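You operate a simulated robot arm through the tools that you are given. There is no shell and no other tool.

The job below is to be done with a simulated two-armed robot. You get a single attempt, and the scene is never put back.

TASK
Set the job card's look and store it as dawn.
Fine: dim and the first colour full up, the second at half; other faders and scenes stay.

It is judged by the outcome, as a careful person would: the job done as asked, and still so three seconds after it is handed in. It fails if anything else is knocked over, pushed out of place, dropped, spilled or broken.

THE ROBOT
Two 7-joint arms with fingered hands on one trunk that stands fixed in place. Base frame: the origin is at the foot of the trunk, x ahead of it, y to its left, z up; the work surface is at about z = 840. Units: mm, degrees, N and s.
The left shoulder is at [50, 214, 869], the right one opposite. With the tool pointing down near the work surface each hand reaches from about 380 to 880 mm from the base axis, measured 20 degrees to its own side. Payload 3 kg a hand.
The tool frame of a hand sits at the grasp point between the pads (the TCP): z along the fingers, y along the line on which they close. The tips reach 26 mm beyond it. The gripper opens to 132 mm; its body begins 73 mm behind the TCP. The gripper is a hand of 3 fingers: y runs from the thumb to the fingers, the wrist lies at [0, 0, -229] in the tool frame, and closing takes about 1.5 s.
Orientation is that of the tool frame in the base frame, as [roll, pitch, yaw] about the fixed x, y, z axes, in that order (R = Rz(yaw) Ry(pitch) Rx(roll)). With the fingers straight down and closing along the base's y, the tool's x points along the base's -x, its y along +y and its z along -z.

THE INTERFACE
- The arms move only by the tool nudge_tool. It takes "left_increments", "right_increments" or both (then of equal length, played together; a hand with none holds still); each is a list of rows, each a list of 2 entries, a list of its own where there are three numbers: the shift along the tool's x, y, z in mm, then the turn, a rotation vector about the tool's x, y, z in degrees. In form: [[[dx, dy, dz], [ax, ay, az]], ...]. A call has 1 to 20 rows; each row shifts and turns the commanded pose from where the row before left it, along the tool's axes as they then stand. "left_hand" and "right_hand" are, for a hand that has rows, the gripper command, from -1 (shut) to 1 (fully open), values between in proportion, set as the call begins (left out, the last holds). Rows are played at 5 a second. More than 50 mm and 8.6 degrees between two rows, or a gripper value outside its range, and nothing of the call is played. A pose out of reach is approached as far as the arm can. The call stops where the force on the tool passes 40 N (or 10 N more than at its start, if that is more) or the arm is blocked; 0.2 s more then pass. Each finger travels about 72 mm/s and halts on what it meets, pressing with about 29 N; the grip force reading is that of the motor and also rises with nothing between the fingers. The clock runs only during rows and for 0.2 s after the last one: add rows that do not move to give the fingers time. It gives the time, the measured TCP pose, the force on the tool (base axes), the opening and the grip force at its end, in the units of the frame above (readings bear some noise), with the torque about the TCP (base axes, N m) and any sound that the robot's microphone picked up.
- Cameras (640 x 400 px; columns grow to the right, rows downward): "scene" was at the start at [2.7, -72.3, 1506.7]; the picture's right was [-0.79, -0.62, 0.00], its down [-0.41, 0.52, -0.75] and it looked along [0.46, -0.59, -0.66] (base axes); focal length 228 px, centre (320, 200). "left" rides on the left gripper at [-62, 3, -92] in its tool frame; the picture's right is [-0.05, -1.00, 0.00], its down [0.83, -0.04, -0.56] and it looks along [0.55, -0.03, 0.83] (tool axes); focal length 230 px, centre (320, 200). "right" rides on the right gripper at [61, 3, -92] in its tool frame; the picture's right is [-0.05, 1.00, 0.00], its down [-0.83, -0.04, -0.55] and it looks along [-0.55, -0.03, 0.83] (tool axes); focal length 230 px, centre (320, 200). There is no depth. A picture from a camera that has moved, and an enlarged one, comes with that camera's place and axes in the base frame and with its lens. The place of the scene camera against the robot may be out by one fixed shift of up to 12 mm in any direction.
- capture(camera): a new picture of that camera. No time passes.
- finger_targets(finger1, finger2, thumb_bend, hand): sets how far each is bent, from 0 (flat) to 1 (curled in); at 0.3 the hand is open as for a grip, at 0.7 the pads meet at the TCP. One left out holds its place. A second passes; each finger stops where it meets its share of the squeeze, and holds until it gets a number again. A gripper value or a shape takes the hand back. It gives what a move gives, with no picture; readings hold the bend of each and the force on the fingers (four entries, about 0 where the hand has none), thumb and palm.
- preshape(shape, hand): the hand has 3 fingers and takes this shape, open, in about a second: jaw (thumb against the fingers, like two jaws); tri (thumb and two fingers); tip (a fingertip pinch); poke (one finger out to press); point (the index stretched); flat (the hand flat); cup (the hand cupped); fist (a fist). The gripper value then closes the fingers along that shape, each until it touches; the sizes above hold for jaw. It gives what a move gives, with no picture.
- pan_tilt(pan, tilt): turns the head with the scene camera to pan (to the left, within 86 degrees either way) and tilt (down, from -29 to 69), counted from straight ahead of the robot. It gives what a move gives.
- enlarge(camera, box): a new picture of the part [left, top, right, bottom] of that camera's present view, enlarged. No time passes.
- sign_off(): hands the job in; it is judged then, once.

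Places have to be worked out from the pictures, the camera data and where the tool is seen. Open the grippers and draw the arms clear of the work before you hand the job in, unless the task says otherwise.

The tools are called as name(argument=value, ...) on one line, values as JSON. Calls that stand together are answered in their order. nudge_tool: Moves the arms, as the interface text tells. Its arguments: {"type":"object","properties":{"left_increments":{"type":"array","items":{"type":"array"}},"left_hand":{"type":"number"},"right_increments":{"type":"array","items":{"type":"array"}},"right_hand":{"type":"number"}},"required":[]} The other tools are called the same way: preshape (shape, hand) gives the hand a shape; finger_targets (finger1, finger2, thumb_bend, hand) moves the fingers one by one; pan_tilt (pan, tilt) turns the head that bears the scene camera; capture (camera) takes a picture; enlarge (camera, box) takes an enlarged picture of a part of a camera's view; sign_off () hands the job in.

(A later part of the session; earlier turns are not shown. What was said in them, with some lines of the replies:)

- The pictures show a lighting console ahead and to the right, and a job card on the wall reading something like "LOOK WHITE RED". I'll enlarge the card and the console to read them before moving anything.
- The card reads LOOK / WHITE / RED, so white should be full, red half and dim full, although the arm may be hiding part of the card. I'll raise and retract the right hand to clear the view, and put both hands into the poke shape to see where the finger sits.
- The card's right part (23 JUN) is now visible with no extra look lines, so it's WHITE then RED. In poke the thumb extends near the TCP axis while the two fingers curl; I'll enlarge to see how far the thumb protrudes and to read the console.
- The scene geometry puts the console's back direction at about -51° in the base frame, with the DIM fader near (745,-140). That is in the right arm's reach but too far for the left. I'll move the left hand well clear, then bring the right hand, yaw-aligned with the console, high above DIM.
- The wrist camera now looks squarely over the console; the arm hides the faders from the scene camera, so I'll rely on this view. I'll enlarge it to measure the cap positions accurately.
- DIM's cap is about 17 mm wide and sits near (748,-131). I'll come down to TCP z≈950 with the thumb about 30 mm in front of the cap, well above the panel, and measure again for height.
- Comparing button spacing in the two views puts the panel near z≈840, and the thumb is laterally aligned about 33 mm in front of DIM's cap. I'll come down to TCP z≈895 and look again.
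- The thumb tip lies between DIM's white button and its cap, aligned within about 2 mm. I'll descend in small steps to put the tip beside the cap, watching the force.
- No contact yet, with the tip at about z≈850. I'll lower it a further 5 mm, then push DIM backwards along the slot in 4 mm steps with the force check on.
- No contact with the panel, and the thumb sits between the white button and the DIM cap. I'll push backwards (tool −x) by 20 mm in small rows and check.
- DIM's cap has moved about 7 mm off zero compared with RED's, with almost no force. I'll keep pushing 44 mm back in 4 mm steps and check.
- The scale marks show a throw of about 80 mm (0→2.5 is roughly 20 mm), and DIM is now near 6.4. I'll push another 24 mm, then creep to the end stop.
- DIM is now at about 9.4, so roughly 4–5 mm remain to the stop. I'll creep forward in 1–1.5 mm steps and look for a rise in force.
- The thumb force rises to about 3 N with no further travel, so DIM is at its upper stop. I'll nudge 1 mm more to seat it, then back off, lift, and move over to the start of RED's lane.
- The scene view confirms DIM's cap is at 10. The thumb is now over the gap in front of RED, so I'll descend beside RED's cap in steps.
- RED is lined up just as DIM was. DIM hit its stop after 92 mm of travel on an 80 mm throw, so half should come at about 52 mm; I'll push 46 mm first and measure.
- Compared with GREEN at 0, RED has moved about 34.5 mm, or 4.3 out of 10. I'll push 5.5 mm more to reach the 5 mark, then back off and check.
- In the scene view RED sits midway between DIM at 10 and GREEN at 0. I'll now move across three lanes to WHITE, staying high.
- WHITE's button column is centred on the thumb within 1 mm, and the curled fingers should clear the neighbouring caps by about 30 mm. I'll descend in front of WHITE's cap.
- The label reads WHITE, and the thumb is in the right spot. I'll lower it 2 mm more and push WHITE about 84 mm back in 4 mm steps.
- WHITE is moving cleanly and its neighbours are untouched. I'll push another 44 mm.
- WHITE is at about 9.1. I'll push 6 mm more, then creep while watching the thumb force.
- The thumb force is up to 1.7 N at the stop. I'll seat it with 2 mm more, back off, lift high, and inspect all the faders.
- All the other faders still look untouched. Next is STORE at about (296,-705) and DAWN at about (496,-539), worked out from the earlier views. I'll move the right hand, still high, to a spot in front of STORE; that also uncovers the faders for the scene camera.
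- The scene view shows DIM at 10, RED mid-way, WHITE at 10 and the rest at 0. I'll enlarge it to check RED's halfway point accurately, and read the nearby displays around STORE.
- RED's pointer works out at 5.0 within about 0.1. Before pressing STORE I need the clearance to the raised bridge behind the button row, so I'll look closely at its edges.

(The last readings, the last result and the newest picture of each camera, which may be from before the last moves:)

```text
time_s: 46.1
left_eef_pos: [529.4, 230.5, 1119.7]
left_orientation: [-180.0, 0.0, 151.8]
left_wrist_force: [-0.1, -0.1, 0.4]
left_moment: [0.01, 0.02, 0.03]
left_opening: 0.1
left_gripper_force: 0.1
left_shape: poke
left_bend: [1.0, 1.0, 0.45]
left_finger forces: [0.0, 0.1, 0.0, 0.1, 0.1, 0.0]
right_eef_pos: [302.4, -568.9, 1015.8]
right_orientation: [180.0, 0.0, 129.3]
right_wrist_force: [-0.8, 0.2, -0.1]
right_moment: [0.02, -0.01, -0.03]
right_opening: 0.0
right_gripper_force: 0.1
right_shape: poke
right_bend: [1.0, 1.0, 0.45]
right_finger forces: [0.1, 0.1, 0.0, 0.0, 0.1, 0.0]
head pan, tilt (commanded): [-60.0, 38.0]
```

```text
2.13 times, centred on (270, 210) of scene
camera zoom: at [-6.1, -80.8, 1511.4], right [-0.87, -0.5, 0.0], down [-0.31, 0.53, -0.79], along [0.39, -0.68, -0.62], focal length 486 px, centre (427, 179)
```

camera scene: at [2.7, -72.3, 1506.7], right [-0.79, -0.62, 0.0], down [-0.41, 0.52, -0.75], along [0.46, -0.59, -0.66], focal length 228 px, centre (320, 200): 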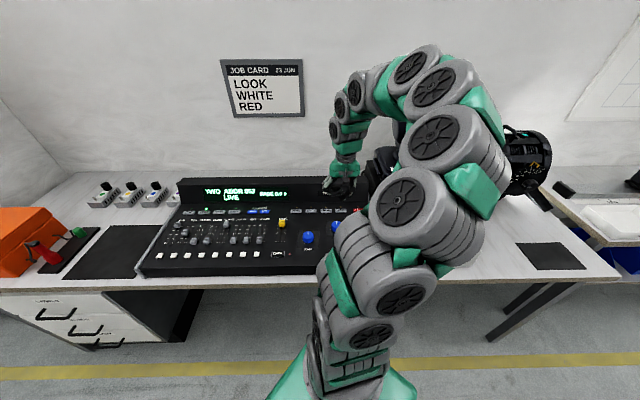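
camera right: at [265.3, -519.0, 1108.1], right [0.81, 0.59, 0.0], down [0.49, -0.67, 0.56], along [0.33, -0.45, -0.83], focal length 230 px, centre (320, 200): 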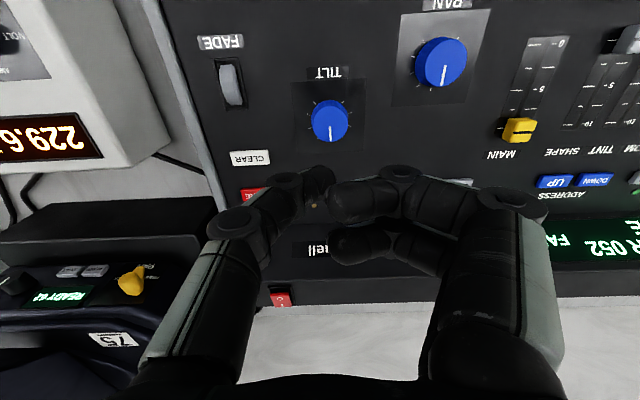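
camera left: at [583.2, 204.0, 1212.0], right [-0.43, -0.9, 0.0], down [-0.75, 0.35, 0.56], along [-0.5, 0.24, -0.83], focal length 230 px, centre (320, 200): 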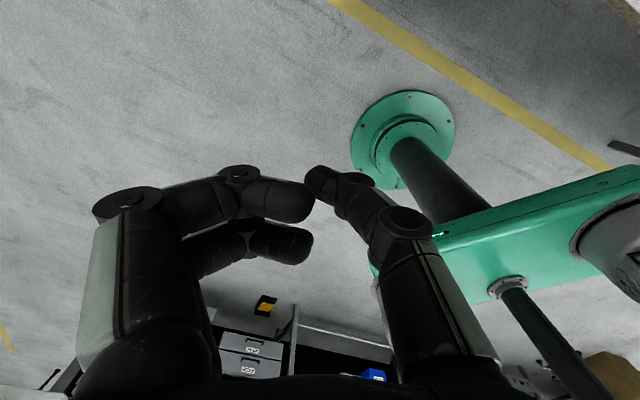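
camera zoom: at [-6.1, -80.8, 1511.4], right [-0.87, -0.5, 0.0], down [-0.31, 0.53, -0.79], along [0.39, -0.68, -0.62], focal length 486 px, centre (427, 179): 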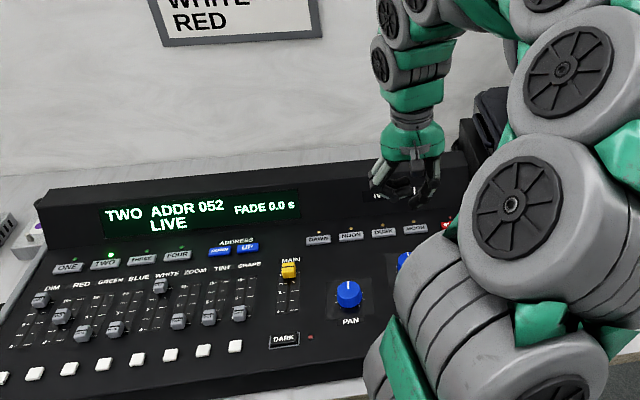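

The bridge face starts about 60 mm behind the button row and slopes away, and the light-fixture platform corner is about 57 mm right of and 46 mm behind STORE. A straight vertical press therefore has room. I'll move the thumb over STORE at a safe height and check.

nudge_tool(right_increments=[[[-20, -30, 0], [0, 0, 0]], [[-30, -31, 0], [0, 0, 0]], [[-30, -30, 10], [0, 0, 0]], [[-19, 0, 20], [0, 0, 0]], [[0, 0, 25], [0, 0, 0]], [[0, 0, 0], [0, 0, 0]]])

capture(camera="right")

enlarge(camera="right", box=[200, 90, 440, 240])

capture(camera="scene")

```text
time_s: 47.5
left_eef_pos: [528.9, 230.8, 1119.5]
left_orientation: [179.9, 0.0, 151.7]
left_wrist_force: [0.0, -1.0, -0.1]
left_moment: [0.0, -0.01, -0.02]
left_opening: 0.2
left_gripper_force: 0.0
left_shape: poke
left_bend: [1.0, 1.0, 0.45]
left_finger forces: [0.0, 0.0, 0.1, 0.0, 0.0, 0.0]
right_eef_pos: [294.4, -703.3, 962.0]
right_orientation: [-179.9, 0.1, 129.3]
right_wrist_force: [-0.4, 0.5, 0.0]
right_moment: [0.01, -0.02, -0.01]
right_opening: 0.0
right_gripper_force: 0.0
right_shape: poke
right_bend: [1.0, 1.0, 0.45]
right_finger forces: [0.0, 0.1, 0.0, 0.0, 0.0, 0.0]
head pan, tilt (commanded): [-60.0, 38.0]
```

```text
taken
camera right: at [257.3, -653.5, 1053.5], right [0.81, 0.59, 0.0], down [0.49, -0.67, 0.56], along [0.33, -0.45, -0.83], focal length 230 px, centre (320, 200)
```

right: 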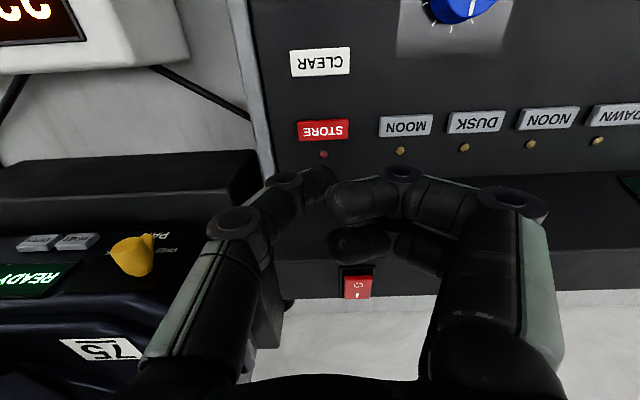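

```text
2.67 times, centred on (320, 165) of right
camera zoom: at [257.3, -653.5, 1053.5], right [0.81, 0.59, 0.0], down [0.49, -0.67, 0.56], along [0.33, -0.45, -0.83], focal length 614 px, centre (320, 293)
```

zoom: 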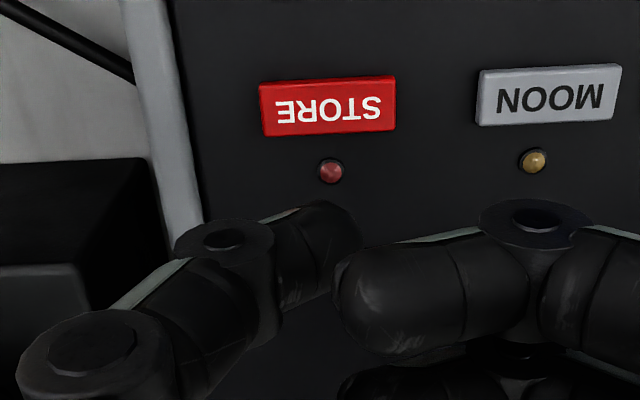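

```text
taken
camera scene: at [-6.2, -80.8, 1511.4], right [-0.87, -0.5, 0.0], down [-0.31, 0.53, -0.79], along [0.39, -0.68, -0.62], focal length 228 px, centre (320, 200)
```

scene: 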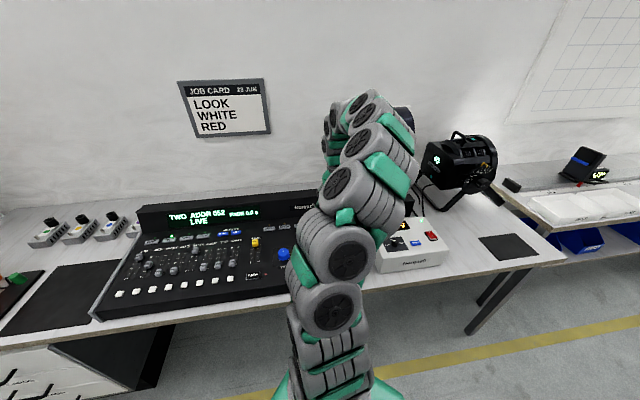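

The thumb lines up with STORE to about 2 mm. I'll correct that and descend to just above the button.

nudge_tool(right_increments=[[[-1.9, 1.5, 20], [0, 0, 0]], [[0, 0, 25], [0, 0, 0]], [[0, 0, 20], [0, 0, 0]], [[0, 0, 15], [0, 0, 0]], [[0, 0, 0], [0, 0, 0]]])

capture(camera="right")

enlarge(camera="right", box=[200, 90, 440, 240])

```text
time_s: 48.7
left_eef_pos: [528.8, 231.0, 1118.6]
left_orientation: [180.0, 0.0, 151.8]
left_wrist_force: [0.0, 0.0, -0.6]
left_moment: [0.02, 0.01, -0.01]
left_opening: 0.0
left_gripper_force: 0.0
left_shape: poke
left_bend: [1.0, 1.0, 0.45]
left_finger forces: [0.0, 0.0, 0.0, 0.1, 0.0, 0.0]
right_eef_pos: [294.5, -702.3, 882.0]
right_orientation: [-179.9, -0.1, 129.3]
right_wrist_force: [0.5, -0.2, 0.1]
right_moment: [0.02, 0.02, 0.05]
right_opening: 0.0
right_gripper_force: 0.0
right_shape: poke
right_bend: [1.0, 1.0, 0.45]
right_finger forces: [0.1, 0.0, 0.0, 0.0, 0.0, 0.0]
head pan, tilt (commanded): [-60.0, 38.0]
```

```text
taken
camera right: at [258.6, -653.3, 973.3], right [0.81, 0.59, 0.0], down [0.49, -0.67, 0.55], along [0.33, -0.45, -0.83], focal length 230 px, centre (320, 200)
```

right: 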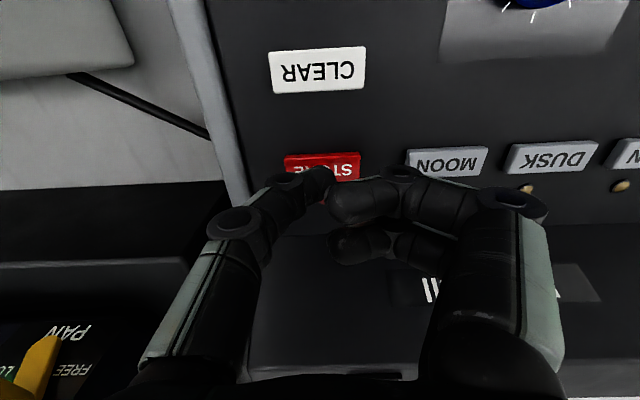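

```text
2.67 times, centred on (320, 165) of right
camera zoom: at [258.6, -653.3, 973.3], right [0.81, 0.59, 0.0], down [0.49, -0.67, 0.55], along [0.33, -0.45, -0.83], focal length 614 px, centre (320, 293)
```

zoom: 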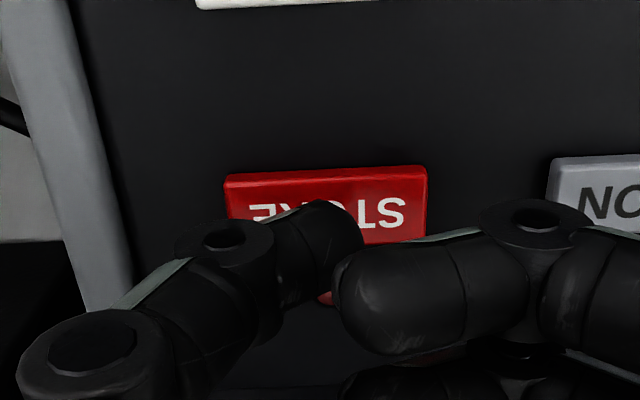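

The thumb tip is centred over STORE, about 13 mm above it. I'll lower it 8 mm, then press in 1 mm steps while watching the thumb force and the LED.

nudge_tool(right_increments=[[[0, 0, 4], [0, 0, 0]], [[0, 0, 4], [0, 0, 0]], [[0, 0, 0], [0, 0, 0]]])

nudge_tool(right_increments=[[[0, 0, 1], [0, 0, 0]], [[0, 0, 1], [0, 0, 0]], [[0, 0, 0], [0, 0, 0]]])

nudge_tool(right_increments=[[[0, 0, 1], [0, 0, 0]], [[0, 0, 0], [0, 0, 0]]])

enlarge(camera="right", box=[200, 90, 440, 240])

enlarge(camera="scene", box=[90, 180, 320, 320])

```text
time_s: 49.5
left_eef_pos: [528.8, 231.3, 1119.1]
left_orientation: [179.9, 0.0, 151.7]
left_wrist_force: [-0.3, 0.3, 0.2]
left_moment: [-0.01, -0.02, -0.02]
left_opening: 0.0
left_gripper_force: 0.0
left_shape: poke
left_bend: [1.0, 1.0, 0.45]
left_finger forces: [0.0, 0.1, 0.1, 0.0, 0.0, 0.1]
right_eef_pos: [295.6, -703.6, 873.9]
right_orientation: [-179.9, 0.0, 129.4]
right_wrist_force: [1.0, -0.5, 0.6]
right_moment: [0.01, 0.02, 0.02]
right_opening: 0.0
right_gripper_force: 0.1
right_shape: poke
right_bend: [1.0, 1.0, 0.45]
right_finger forces: [0.1, 0.0, 0.1, 0.0, 0.7, 0.0]
head pan, tilt (commanded): [-60.0, 38.0]
```

```text
time_s: 50.3
left_eef_pos: [529.4, 230.3, 1119.2]
left_orientation: [-179.9, 0.0, 151.8]
left_wrist_force: [-0.1, -0.1, -0.4]
left_moment: [0.04, 0.0, 0.0]
left_opening: 0.0
left_gripper_force: 0.1
left_shape: poke
left_bend: [1.0, 1.0, 0.45]
left_finger forces: [0.0, 0.1, 0.0, 0.1, 0.0, 0.1]
right_eef_pos: [296.8, -703.6, 871.1]
right_orientation: [-179.9, 0.0, 129.3]
right_wrist_force: [-0.1, -0.2, 2.7]
right_moment: [-0.01, 0.01, 0.02]
right_opening: 0.0
right_gripper_force: 0.1
right_shape: poke
right_bend: [1.0, 1.0, 0.45]
right_finger forces: [0.1, 0.0, 0.0, 0.0, 2.3, 0.0]
head pan, tilt (commanded): [-60.0, 38.0]
heard: click
```

```text
time_s: 50.9
left_eef_pos: [529.1, 230.1, 1119.6]
left_orientation: [180.0, 0.0, 151.7]
left_wrist_force: [0.0, -0.8, -0.3]
left_moment: [0.01, -0.04, -0.01]
left_opening: 0.4
left_gripper_force: 0.1
left_shape: poke
left_bend: [1.0, 1.0, 0.45]
left_finger forces: [0.0, 0.0, 0.0, 0.1, 0.0, 0.0]
right_eef_pos: [295.7, -704.5, 871.3]
right_orientation: [180.0, -0.1, 129.4]
right_wrist_force: [-1.1, 0.7, 5.1]
right_moment: [-0.03, 0.01, -0.01]
right_opening: 0.0
right_gripper_force: 0.1
right_shape: poke
right_bend: [1.0, 1.0, 0.45]
right_finger forces: [0.0, 0.0, 0.0, 0.1, 4.4, 0.0]
head pan, tilt (commanded): [-60.0, 38.0]
```

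```text
2.67 times, centred on (320, 165) of right
camera zoom: at [259.7, -653.5, 962.9], right [0.81, 0.59, 0.0], down [0.49, -0.67, 0.56], along [0.33, -0.45, -0.83], focal length 614 px, centre (320, 293)
```

zoom: 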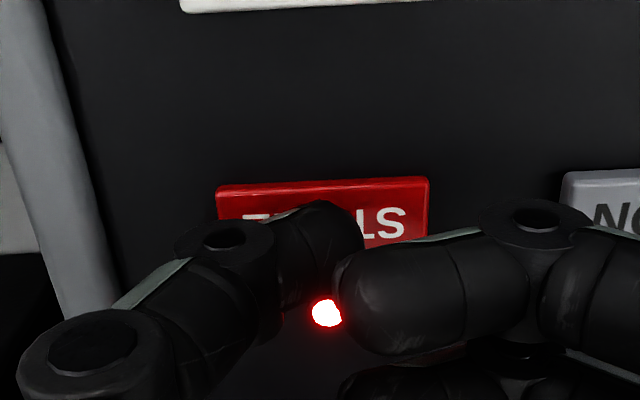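

```text
2.78 times, centred on (205, 250) of scene
camera zoom: at [-6.2, -80.8, 1511.4], right [-0.87, -0.5, 0.0], down [-0.31, 0.53, -0.79], along [0.39, -0.68, -0.62], focal length 633 px, centre (640, 61)
```

zoom: 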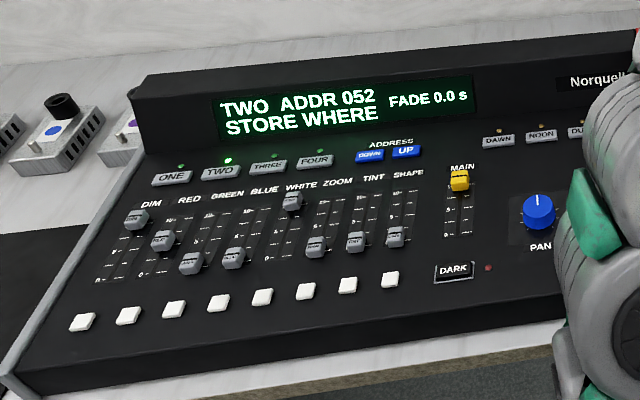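

The console clicked, the STORE LED lit and the display reads "STORE WHERE", so it is waiting for a scene. I'll release, lift 45 mm, and slide along the row to DAWN, 260 mm to the left.

nudge_tool(right_increments=[[[0, 0, -15], [0, 0, 0]], [[0, 0, -30], [0, 0, 0]], [[0, 43.3, 0], [0, 0, 0]], [[0, 43.3, 0], [0, 0, 0]], [[0, 43.3, 0], [0, 0, 0]], [[1, 43.3, 0], [0, 0, 0]], [[0, 43.3, 0], [0, 0, 0]], [[0, 43.1, 0], [0, 0, 0]], [[0, 0, 0], [0, 0, 0]]])

capture(camera="right")

enlarge(camera="right", box=[200, 90, 440, 240])

enlarge(camera="scene", box=[90, 180, 320, 320])

```text
time_s: 52.9
left_eef_pos: [528.9, 230.0, 1119.9]
left_orientation: [-179.9, 0.1, 151.8]
left_wrist_force: [0.8, 0.2, -0.3]
left_moment: [-0.02, 0.0, 0.01]
left_opening: 0.3
left_gripper_force: 0.1
left_shape: poke
left_bend: [1.0, 1.0, 0.45]
left_finger forces: [0.0, 0.1, 0.0, 0.0, 0.1, 0.1]
right_eef_pos: [497.5, -538.8, 915.1]
right_orientation: [180.0, 0.0, 129.3]
right_wrist_force: [-0.2, -0.1, -0.1]
right_moment: [-0.02, -0.01, -0.04]
right_opening: 0.2
right_gripper_force: 0.0
right_shape: poke
right_bend: [1.0, 1.0, 0.45]
right_finger forces: [0.0, 0.0, 0.1, 0.1, 0.1, 0.0]
head pan, tilt (commanded): [-60.0, 38.0]
```

```text
taken
camera right: at [461.3, -488.6, 1007.7], right [0.81, 0.59, 0.0], down [0.49, -0.67, 0.55], along [0.33, -0.45, -0.83], focal length 230 px, centre (320, 200)
```

right: 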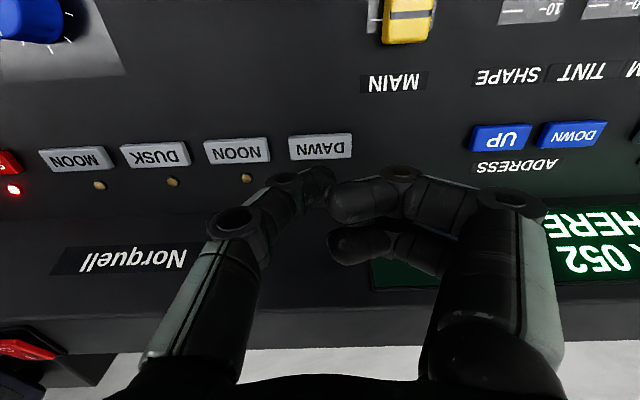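

```text
2.67 times, centred on (320, 165) of right
camera zoom: at [461.3, -488.6, 1007.7], right [0.81, 0.59, 0.0], down [0.49, -0.67, 0.55], along [0.33, -0.45, -0.83], focal length 614 px, centre (320, 293)
```

zoom: 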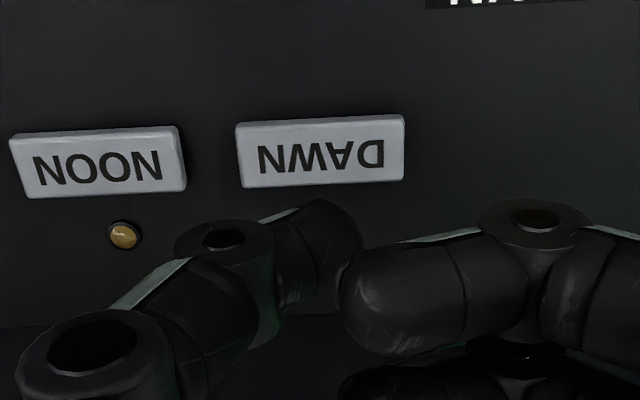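

```text
2.78 times, centred on (205, 250) of scene
camera zoom: at [-6.1, -80.8, 1511.4], right [-0.87, -0.5, 0.0], down [-0.31, 0.53, -0.79], along [0.39, -0.68, -0.62], focal length 633 px, centre (640, 61)
```

zoom: 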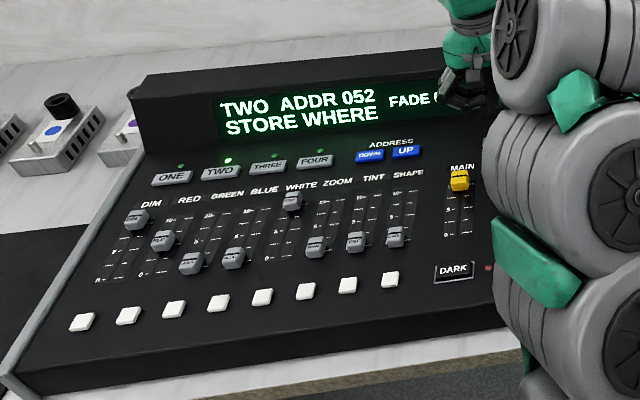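

"STORE WHERE" is still showing, STORE stays lit, and the thumb is centred on DAWN within 1 mm. I'll descend and press DAWN gently.

nudge_tool(right_increments=[[[0, 0, 15], [0, 0, 0]], [[0, 0, 13], [0, 0, 0]], [[0, 0, 7], [0, 0, 0]], [[0, 0, 3], [0, 0, 0]], [[0, 0, 0], [0, 0, 0]]])

nudge_tool(right_increments=[[[0, 0, 1], [0, 0, 0]], [[0, 0, 1], [0, 0, 0]], [[0, 0, 1], [0, 0, 0]], [[0, 0, 0], [0, 0, 0]]])

enlarge(camera="right", box=[200, 90, 440, 240])

enlarge(camera="scene", box=[90, 180, 320, 320])

```text
time_s: 54.1
left_eef_pos: [529.9, 230.6, 1119.6]
left_orientation: [-180.0, 0.0, 151.8]
left_wrist_force: [0.0, 0.5, -0.2]
left_moment: [0.02, -0.02, -0.05]
left_opening: 0.0
left_gripper_force: 0.0
left_shape: poke
left_bend: [1.0, 1.0, 0.45]
left_finger forces: [0.0, 0.1, 0.1, 0.0, 0.0, 0.1]
right_eef_pos: [497.0, -539.6, 877.0]
right_orientation: [179.9, 0.0, 129.2]
right_wrist_force: [-1.1, -0.1, 0.0]
right_moment: [-0.01, 0.0, -0.02]
right_opening: 0.0
right_gripper_force: 0.0
right_shape: poke
right_bend: [1.0, 1.0, 0.45]
right_finger forces: [0.0, 0.0, 0.0, 0.0, 0.1, 0.0]
head pan, tilt (commanded): [-60.0, 38.0]
```

```text
time_s: 55.1
left_eef_pos: [528.6, 230.8, 1119.3]
left_orientation: [180.0, 0.0, 151.8]
left_wrist_force: [0.2, -1.2, 0.6]
left_moment: [0.01, 0.01, 0.01]
left_opening: 0.2
left_gripper_force: 0.0
left_shape: poke
left_bend: [1.0, 1.0, 0.45]
left_finger forces: [0.0, 0.1, 0.0, 0.1, 0.0, 0.0]
right_eef_pos: [497.3, -538.7, 874.6]
right_orientation: [180.0, 0.0, 129.4]
right_wrist_force: [-0.1, 0.6, 0.6]
right_moment: [0.0, 0.04, 0.05]
right_opening: 0.0
right_gripper_force: 0.1
right_shape: poke
right_bend: [1.0, 1.0, 0.45]
right_finger forces: [0.0, 0.0, 0.0, 0.1, 0.2, 0.1]
head pan, tilt (commanded): [-60.0, 38.0]
```

```text
2.67 times, centred on (320, 165) of right
camera zoom: at [459.8, -488.6, 966.4], right [0.81, 0.59, 0.0], down [0.49, -0.67, 0.55], along [0.33, -0.45, -0.83], focal length 614 px, centre (320, 293)
```

zoom: 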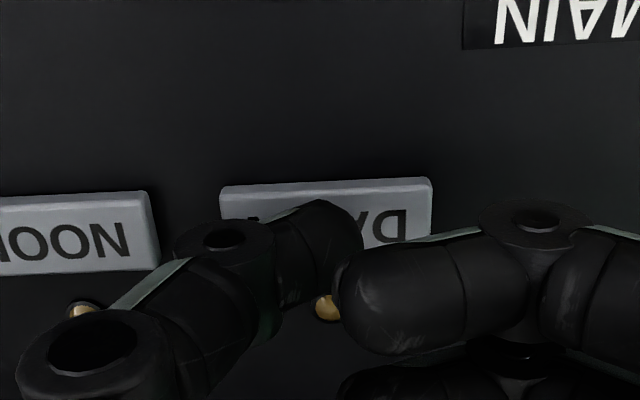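

```text
2.78 times, centred on (205, 250) of scene
camera zoom: at [-6.1, -80.8, 1511.4], right [-0.87, -0.5, 0.0], down [-0.31, 0.53, -0.79], along [0.39, -0.68, -0.62], focal length 633 px, centre (640, 61)
```

zoom: 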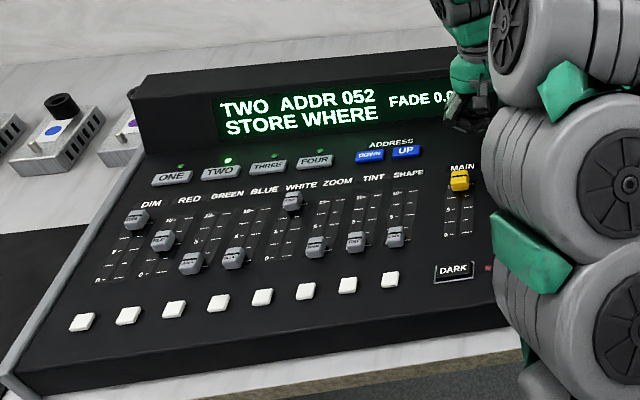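

The thumb is just touching DAWN at 0.2 N, with no click yet. I'll press 1 mm at a time until it clicks.

nudge_tool(right_increments=[[[0, 0, 1], [0, 0, 0]], [[0, 0, 0.5], [0, 0, 0]], [[0, 0, 0], [0, 0, 0]]])

enlarge(camera="scene", box=[90, 180, 320, 320])

enlarge(camera="right", box=[200, 90, 440, 240])

```text
time_s: 55.9
left_eef_pos: [529.5, 231.1, 1119.7]
left_orientation: [-180.0, 0.0, 151.8]
left_wrist_force: [-0.4, 0.9, -0.7]
left_moment: [0.0, 0.0, -0.01]
left_opening: 0.0
left_gripper_force: 0.0
left_shape: poke
left_bend: [1.0, 1.0, 0.45]
left_finger forces: [0.0, 0.0, 0.0, 0.0, 0.0, 0.0]
right_eef_pos: [497.0, -538.5, 873.0]
right_orientation: [-179.9, 0.0, 129.3]
right_wrist_force: [0.0, 0.7, 1.5]
right_moment: [0.02, 0.04, -0.02]
right_opening: 0.0
right_gripper_force: 0.1
right_shape: poke
right_bend: [1.0, 1.0, 0.45]
right_finger forces: [0.0, 0.1, 0.0, 0.0, 1.4, 0.0]
head pan, tilt (commanded): [-60.0, 38.0]
```

```text
2.78 times, centred on (205, 250) of scene
camera zoom: at [-6.2, -80.8, 1511.4], right [-0.87, -0.5, 0.0], down [-0.31, 0.53, -0.79], along [0.39, -0.68, -0.62], focal length 633 px, centre (640, 61)
```

zoom: 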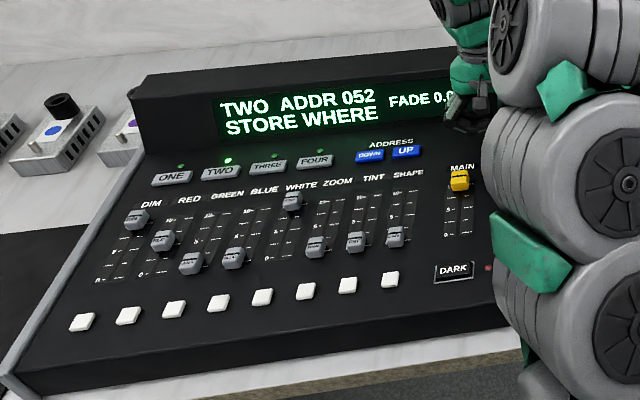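

```text
2.67 times, centred on (320, 165) of right
camera zoom: at [460.2, -488.7, 964.9], right [0.81, 0.59, 0.0], down [0.49, -0.67, 0.55], along [0.33, -0.45, -0.83], focal length 614 px, centre (320, 293)
```

zoom: 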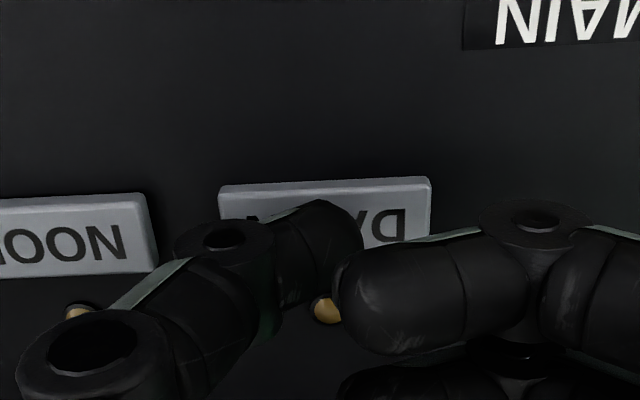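

At 1.4 N there's still no click, while STORE clicked at around 2 N. I'll press another millimetre.

nudge_tool(right_increments=[[[0, 0, 1], [0, 0, 0]], [[0, 0, 0], [0, 0, 0]]])

enlarge(camera="scene", box=[90, 180, 320, 320])

enlarge(camera="right", box=[200, 90, 440, 240])

```text
time_s: 56.5
left_eef_pos: [528.6, 230.3, 1119.6]
left_orientation: [180.0, 0.0, 151.8]
left_wrist_force: [0.5, 0.3, 0.3]
left_moment: [0.0, -0.01, 0.02]
left_opening: 0.0
left_gripper_force: 0.1
left_shape: poke
left_bend: [1.0, 1.0, 0.45]
left_finger forces: [0.0, 0.0, 0.0, 0.0, 0.0, 0.0]
right_eef_pos: [497.8, -538.8, 871.3]
right_orientation: [-180.0, -0.1, 129.3]
right_wrist_force: [-0.7, -0.6, 2.0]
right_moment: [-0.02, -0.01, -0.04]
right_opening: 0.0
right_gripper_force: 0.0
right_shape: poke
right_bend: [1.0, 1.0, 0.45]
right_finger forces: [0.0, 0.1, 0.0, 0.0, 2.0, 0.1]
head pan, tilt (commanded): [-60.0, 38.0]
heard: click
```

```text
2.78 times, centred on (205, 250) of scene
camera zoom: at [-6.2, -80.8, 1511.4], right [-0.87, -0.5, 0.0], down [-0.31, 0.53, -0.79], along [0.39, -0.68, -0.62], focal length 633 px, centre (640, 61)
```

zoom: 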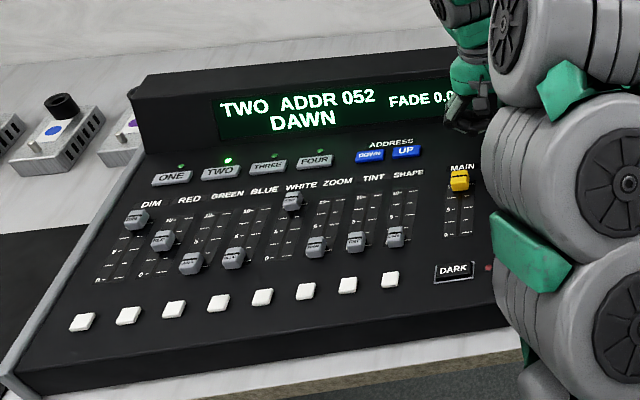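

```text
2.67 times, centred on (320, 165) of right
camera zoom: at [460.1, -488.7, 963.9], right [0.81, 0.59, 0.0], down [0.49, -0.67, 0.55], along [0.33, -0.45, -0.83], focal length 614 px, centre (320, 293)
```

zoom: 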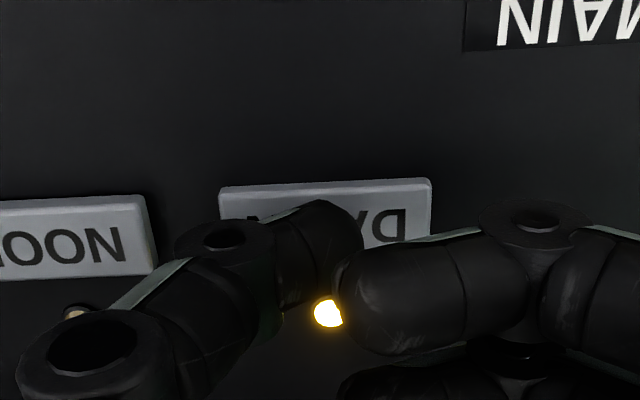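

The console clicked, the DAWN LED lit and the display now shows DAWN, so the look is stored. I'll lift straight off and draw the right arm clear.

nudge_tool(right_increments=[[[0, 0, -10], [0, 0, 0]], [[0, 0, -30], [0, 0, 0]], [[0, 0, -40], [0, 0, 0]], [[0, 0, -45], [0, 0, 0]], [[0, 0, -45], [0, 0, 0]], [[0, 0, -45], [0, 0, 0]], [[30, -30, -10], [0, 0, 0]], [[30, -35, 0], [0, 0, 0]], [[30, -35, 0], [0, 0, 0]], [[30, -35, 0], [0, 0, 0]], [[30, -35, 0], [0, 0, 0]], [[30, -35, 0], [0, 0, 0]], [[0, 0, 0], [0, 0, 0]]])

capture(camera="scene")

enlarge(camera="scene", box=[90, 180, 320, 320])

capture(camera="right")

```text
time_s: 59.3
left_eef_pos: [528.8, 231.0, 1120.0]
left_orientation: [-180.0, 0.1, 151.7]
left_wrist_force: [-0.3, 0.0, 0.0]
left_moment: [-0.04, -0.03, -0.01]
left_opening: 0.3
left_gripper_force: 0.0
left_shape: poke
left_bend: [1.0, 1.0, 0.45]
left_finger forces: [0.0, 0.0, 0.0, 0.1, 0.0, 0.0]
right_eef_pos: [223.8, -529.2, 1096.1]
right_orientation: [-180.0, 0.0, 129.4]
right_wrist_force: [0.3, -1.1, -0.3]
right_moment: [0.0, -0.02, 0.01]
right_opening: 0.0
right_gripper_force: 0.1
right_shape: poke
right_bend: [1.0, 1.0, 0.45]
right_finger forces: [0.0, 0.0, 0.1, 0.0, 0.0, 0.1]
head pan, tilt (commanded): [-60.0, 38.0]
```

```text
taken
camera scene: at [-6.2, -80.8, 1511.4], right [-0.87, -0.5, 0.0], down [-0.31, 0.53, -0.79], along [0.39, -0.68, -0.62], focal length 228 px, centre (320, 200)
```

scene: 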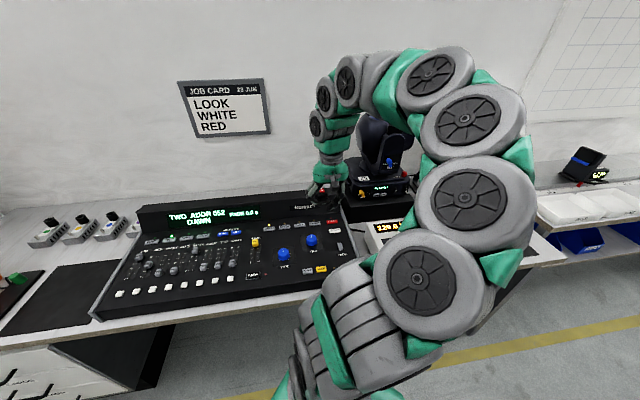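

```text
2.78 times, centred on (205, 250) of scene
camera zoom: at [-6.2, -80.8, 1511.4], right [-0.87, -0.5, 0.0], down [-0.31, 0.53, -0.79], along [0.39, -0.68, -0.62], focal length 633 px, centre (640, 61)
```

zoom: 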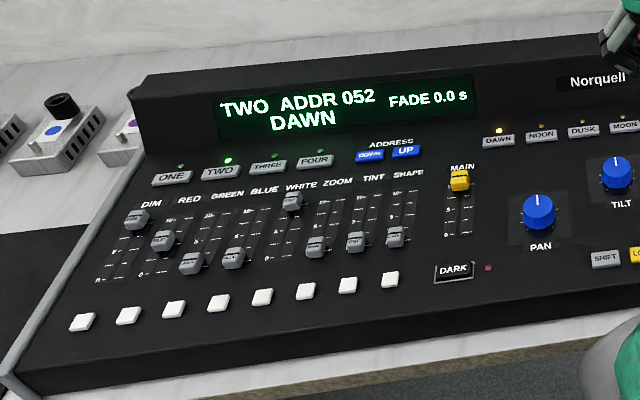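

```text
taken
camera right: at [187.2, -478.8, 1188.9], right [0.81, 0.59, 0.0], down [0.49, -0.67, 0.56], along [0.33, -0.45, -0.83], focal length 230 px, centre (320, 200)
```

right: 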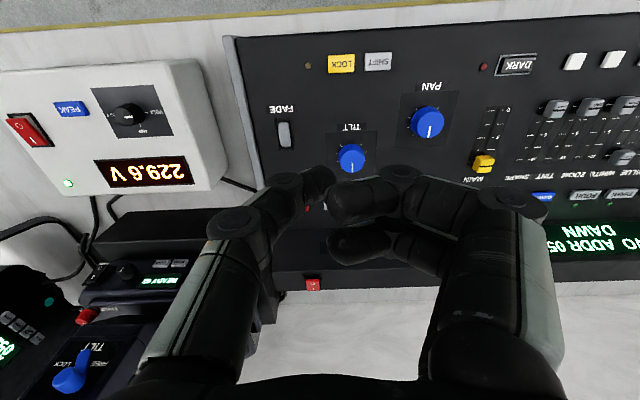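

DAWN is lit, the display shows DAWN, and the faders sit at DIM 10, RED 5, WHITE 10 with the rest at 0. Both arms are clear, so I'll open both hands and take a last look.

preshape(shape="jaw", hand="right")

preshape(shape="jaw", hand="left")

capture(camera="scene")

enlarge(camera="scene", box=[110, 225, 250, 310])

enlarge(camera="scene", box=[230, 190, 350, 290])

```text
time_s: 60.2
left_eef_pos: [528.1, 229.9, 1119.5]
left_orientation: [-180.0, 0.0, 151.8]
left_wrist_force: [0.2, -0.7, -0.4]
left_moment: [0.03, 0.02, 0.02]
left_opening: 0.1
left_gripper_force: 0.1
left_shape: poke
left_bend: [1.0, 1.0, 0.45]
left_finger forces: [0.1, 0.0, 0.0, 0.0, 0.0, 0.0]
right_eef_pos: [224.0, -530.3, 1096.5]
right_orientation: [180.0, 0.1, 129.3]
right_wrist_force: [0.1, 1.0, -0.3]
right_moment: [0.0, -0.03, 0.0]
right_opening: 132.2
right_gripper_force: 0.0
right_shape: jaw
right_bend: [0.3, 0.3, 0.3]
right_finger forces: [0.1, 0.0, 0.1, 0.0, 0.0, 0.1]
head pan, tilt (commanded): [-60.0, 38.0]
```

```text
time_s: 61.1
left_eef_pos: [527.8, 230.2, 1120.6]
left_orientation: [-179.9, 0.0, 151.8]
left_wrist_force: [0.0, 0.4, 0.4]
left_moment: [0.02, 0.01, 0.0]
left_opening: 131.9
left_gripper_force: 0.0
left_shape: jaw
left_bend: [0.3, 0.3, 0.3]
left_finger forces: [0.0, 0.0, 0.0, 0.0, 0.1, 0.0]
right_eef_pos: [224.7, -529.1, 1097.2]
right_orientation: [-180.0, 0.0, 129.4]
right_wrist_force: [-0.2, 0.1, 0.1]
right_moment: [0.06, -0.01, 0.01]
right_opening: 132.0
right_gripper_force: 0.0
right_shape: jaw
right_bend: [0.3, 0.3, 0.3]
right_finger forces: [0.0, 0.0, 0.0, 0.1, 0.1, 0.1]
head pan, tilt (commanded): [-60.0, 38.0]
```

```text
taken
camera scene: at [-6.1, -80.8, 1511.4], right [-0.87, -0.5, 0.0], down [-0.31, 0.53, -0.79], along [0.39, -0.68, -0.62], focal length 228 px, centre (320, 200)
```

scene: 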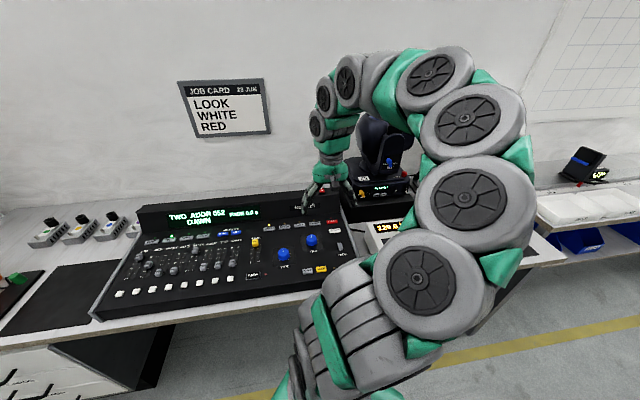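

```text
4.57 times, centred on (180, 268) of scene
camera zoom: at [-6.1, -80.8, 1511.4], right [-0.87, -0.5, 0.0], down [-0.31, 0.53, -0.79], along [0.39, -0.68, -0.62], focal length 1040 px, centre (960, -109)
```

zoom: 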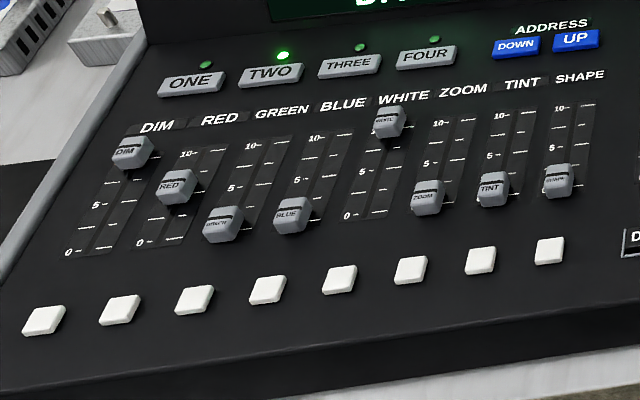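

```text
4.00 times, centred on (290, 240) of scene
camera zoom: at [-6.1, -80.8, 1511.4], right [-0.87, -0.5, 0.0], down [-0.31, 0.53, -0.79], along [0.39, -0.68, -0.62], focal length 910 px, centre (440, 40)
```

zoom: 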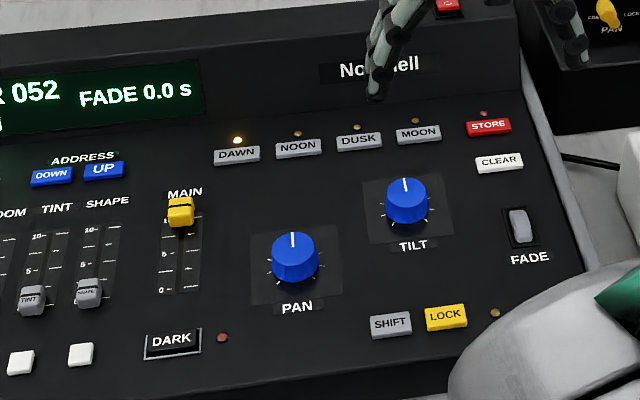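

The final check shows DAWN lit, STORE's LED off and the faders as intended (DIM 10, WHITE 10, RED 5, others 0). MAIN and the knobs are untouched, the hands are open, and both arms are well above the work. I'm handing the job in.

sign_off()

```text
The job is handed in.
```

The job card's look, white then red, is set and stored as DAWN.

- **Faders:** DIM and WHITE are pushed up to their top stops. RED measured at about the 5 mark, within roughly 0.1. The other faders, including MAIN, were left as they were.
- **Stored scene:** I pressed STORE and the display asked "STORE WHERE". I then pressed DAWN; its LED lit and the display changed to DAWN. I pressed no other scene button.
- **Final state:** Both hands are open and well above the bench. In the last pictures nothing looked moved or knocked.

The console was already on unit TWO at address 052, and I left it there. If the look was meant for a different unit, it would need to be stored again.
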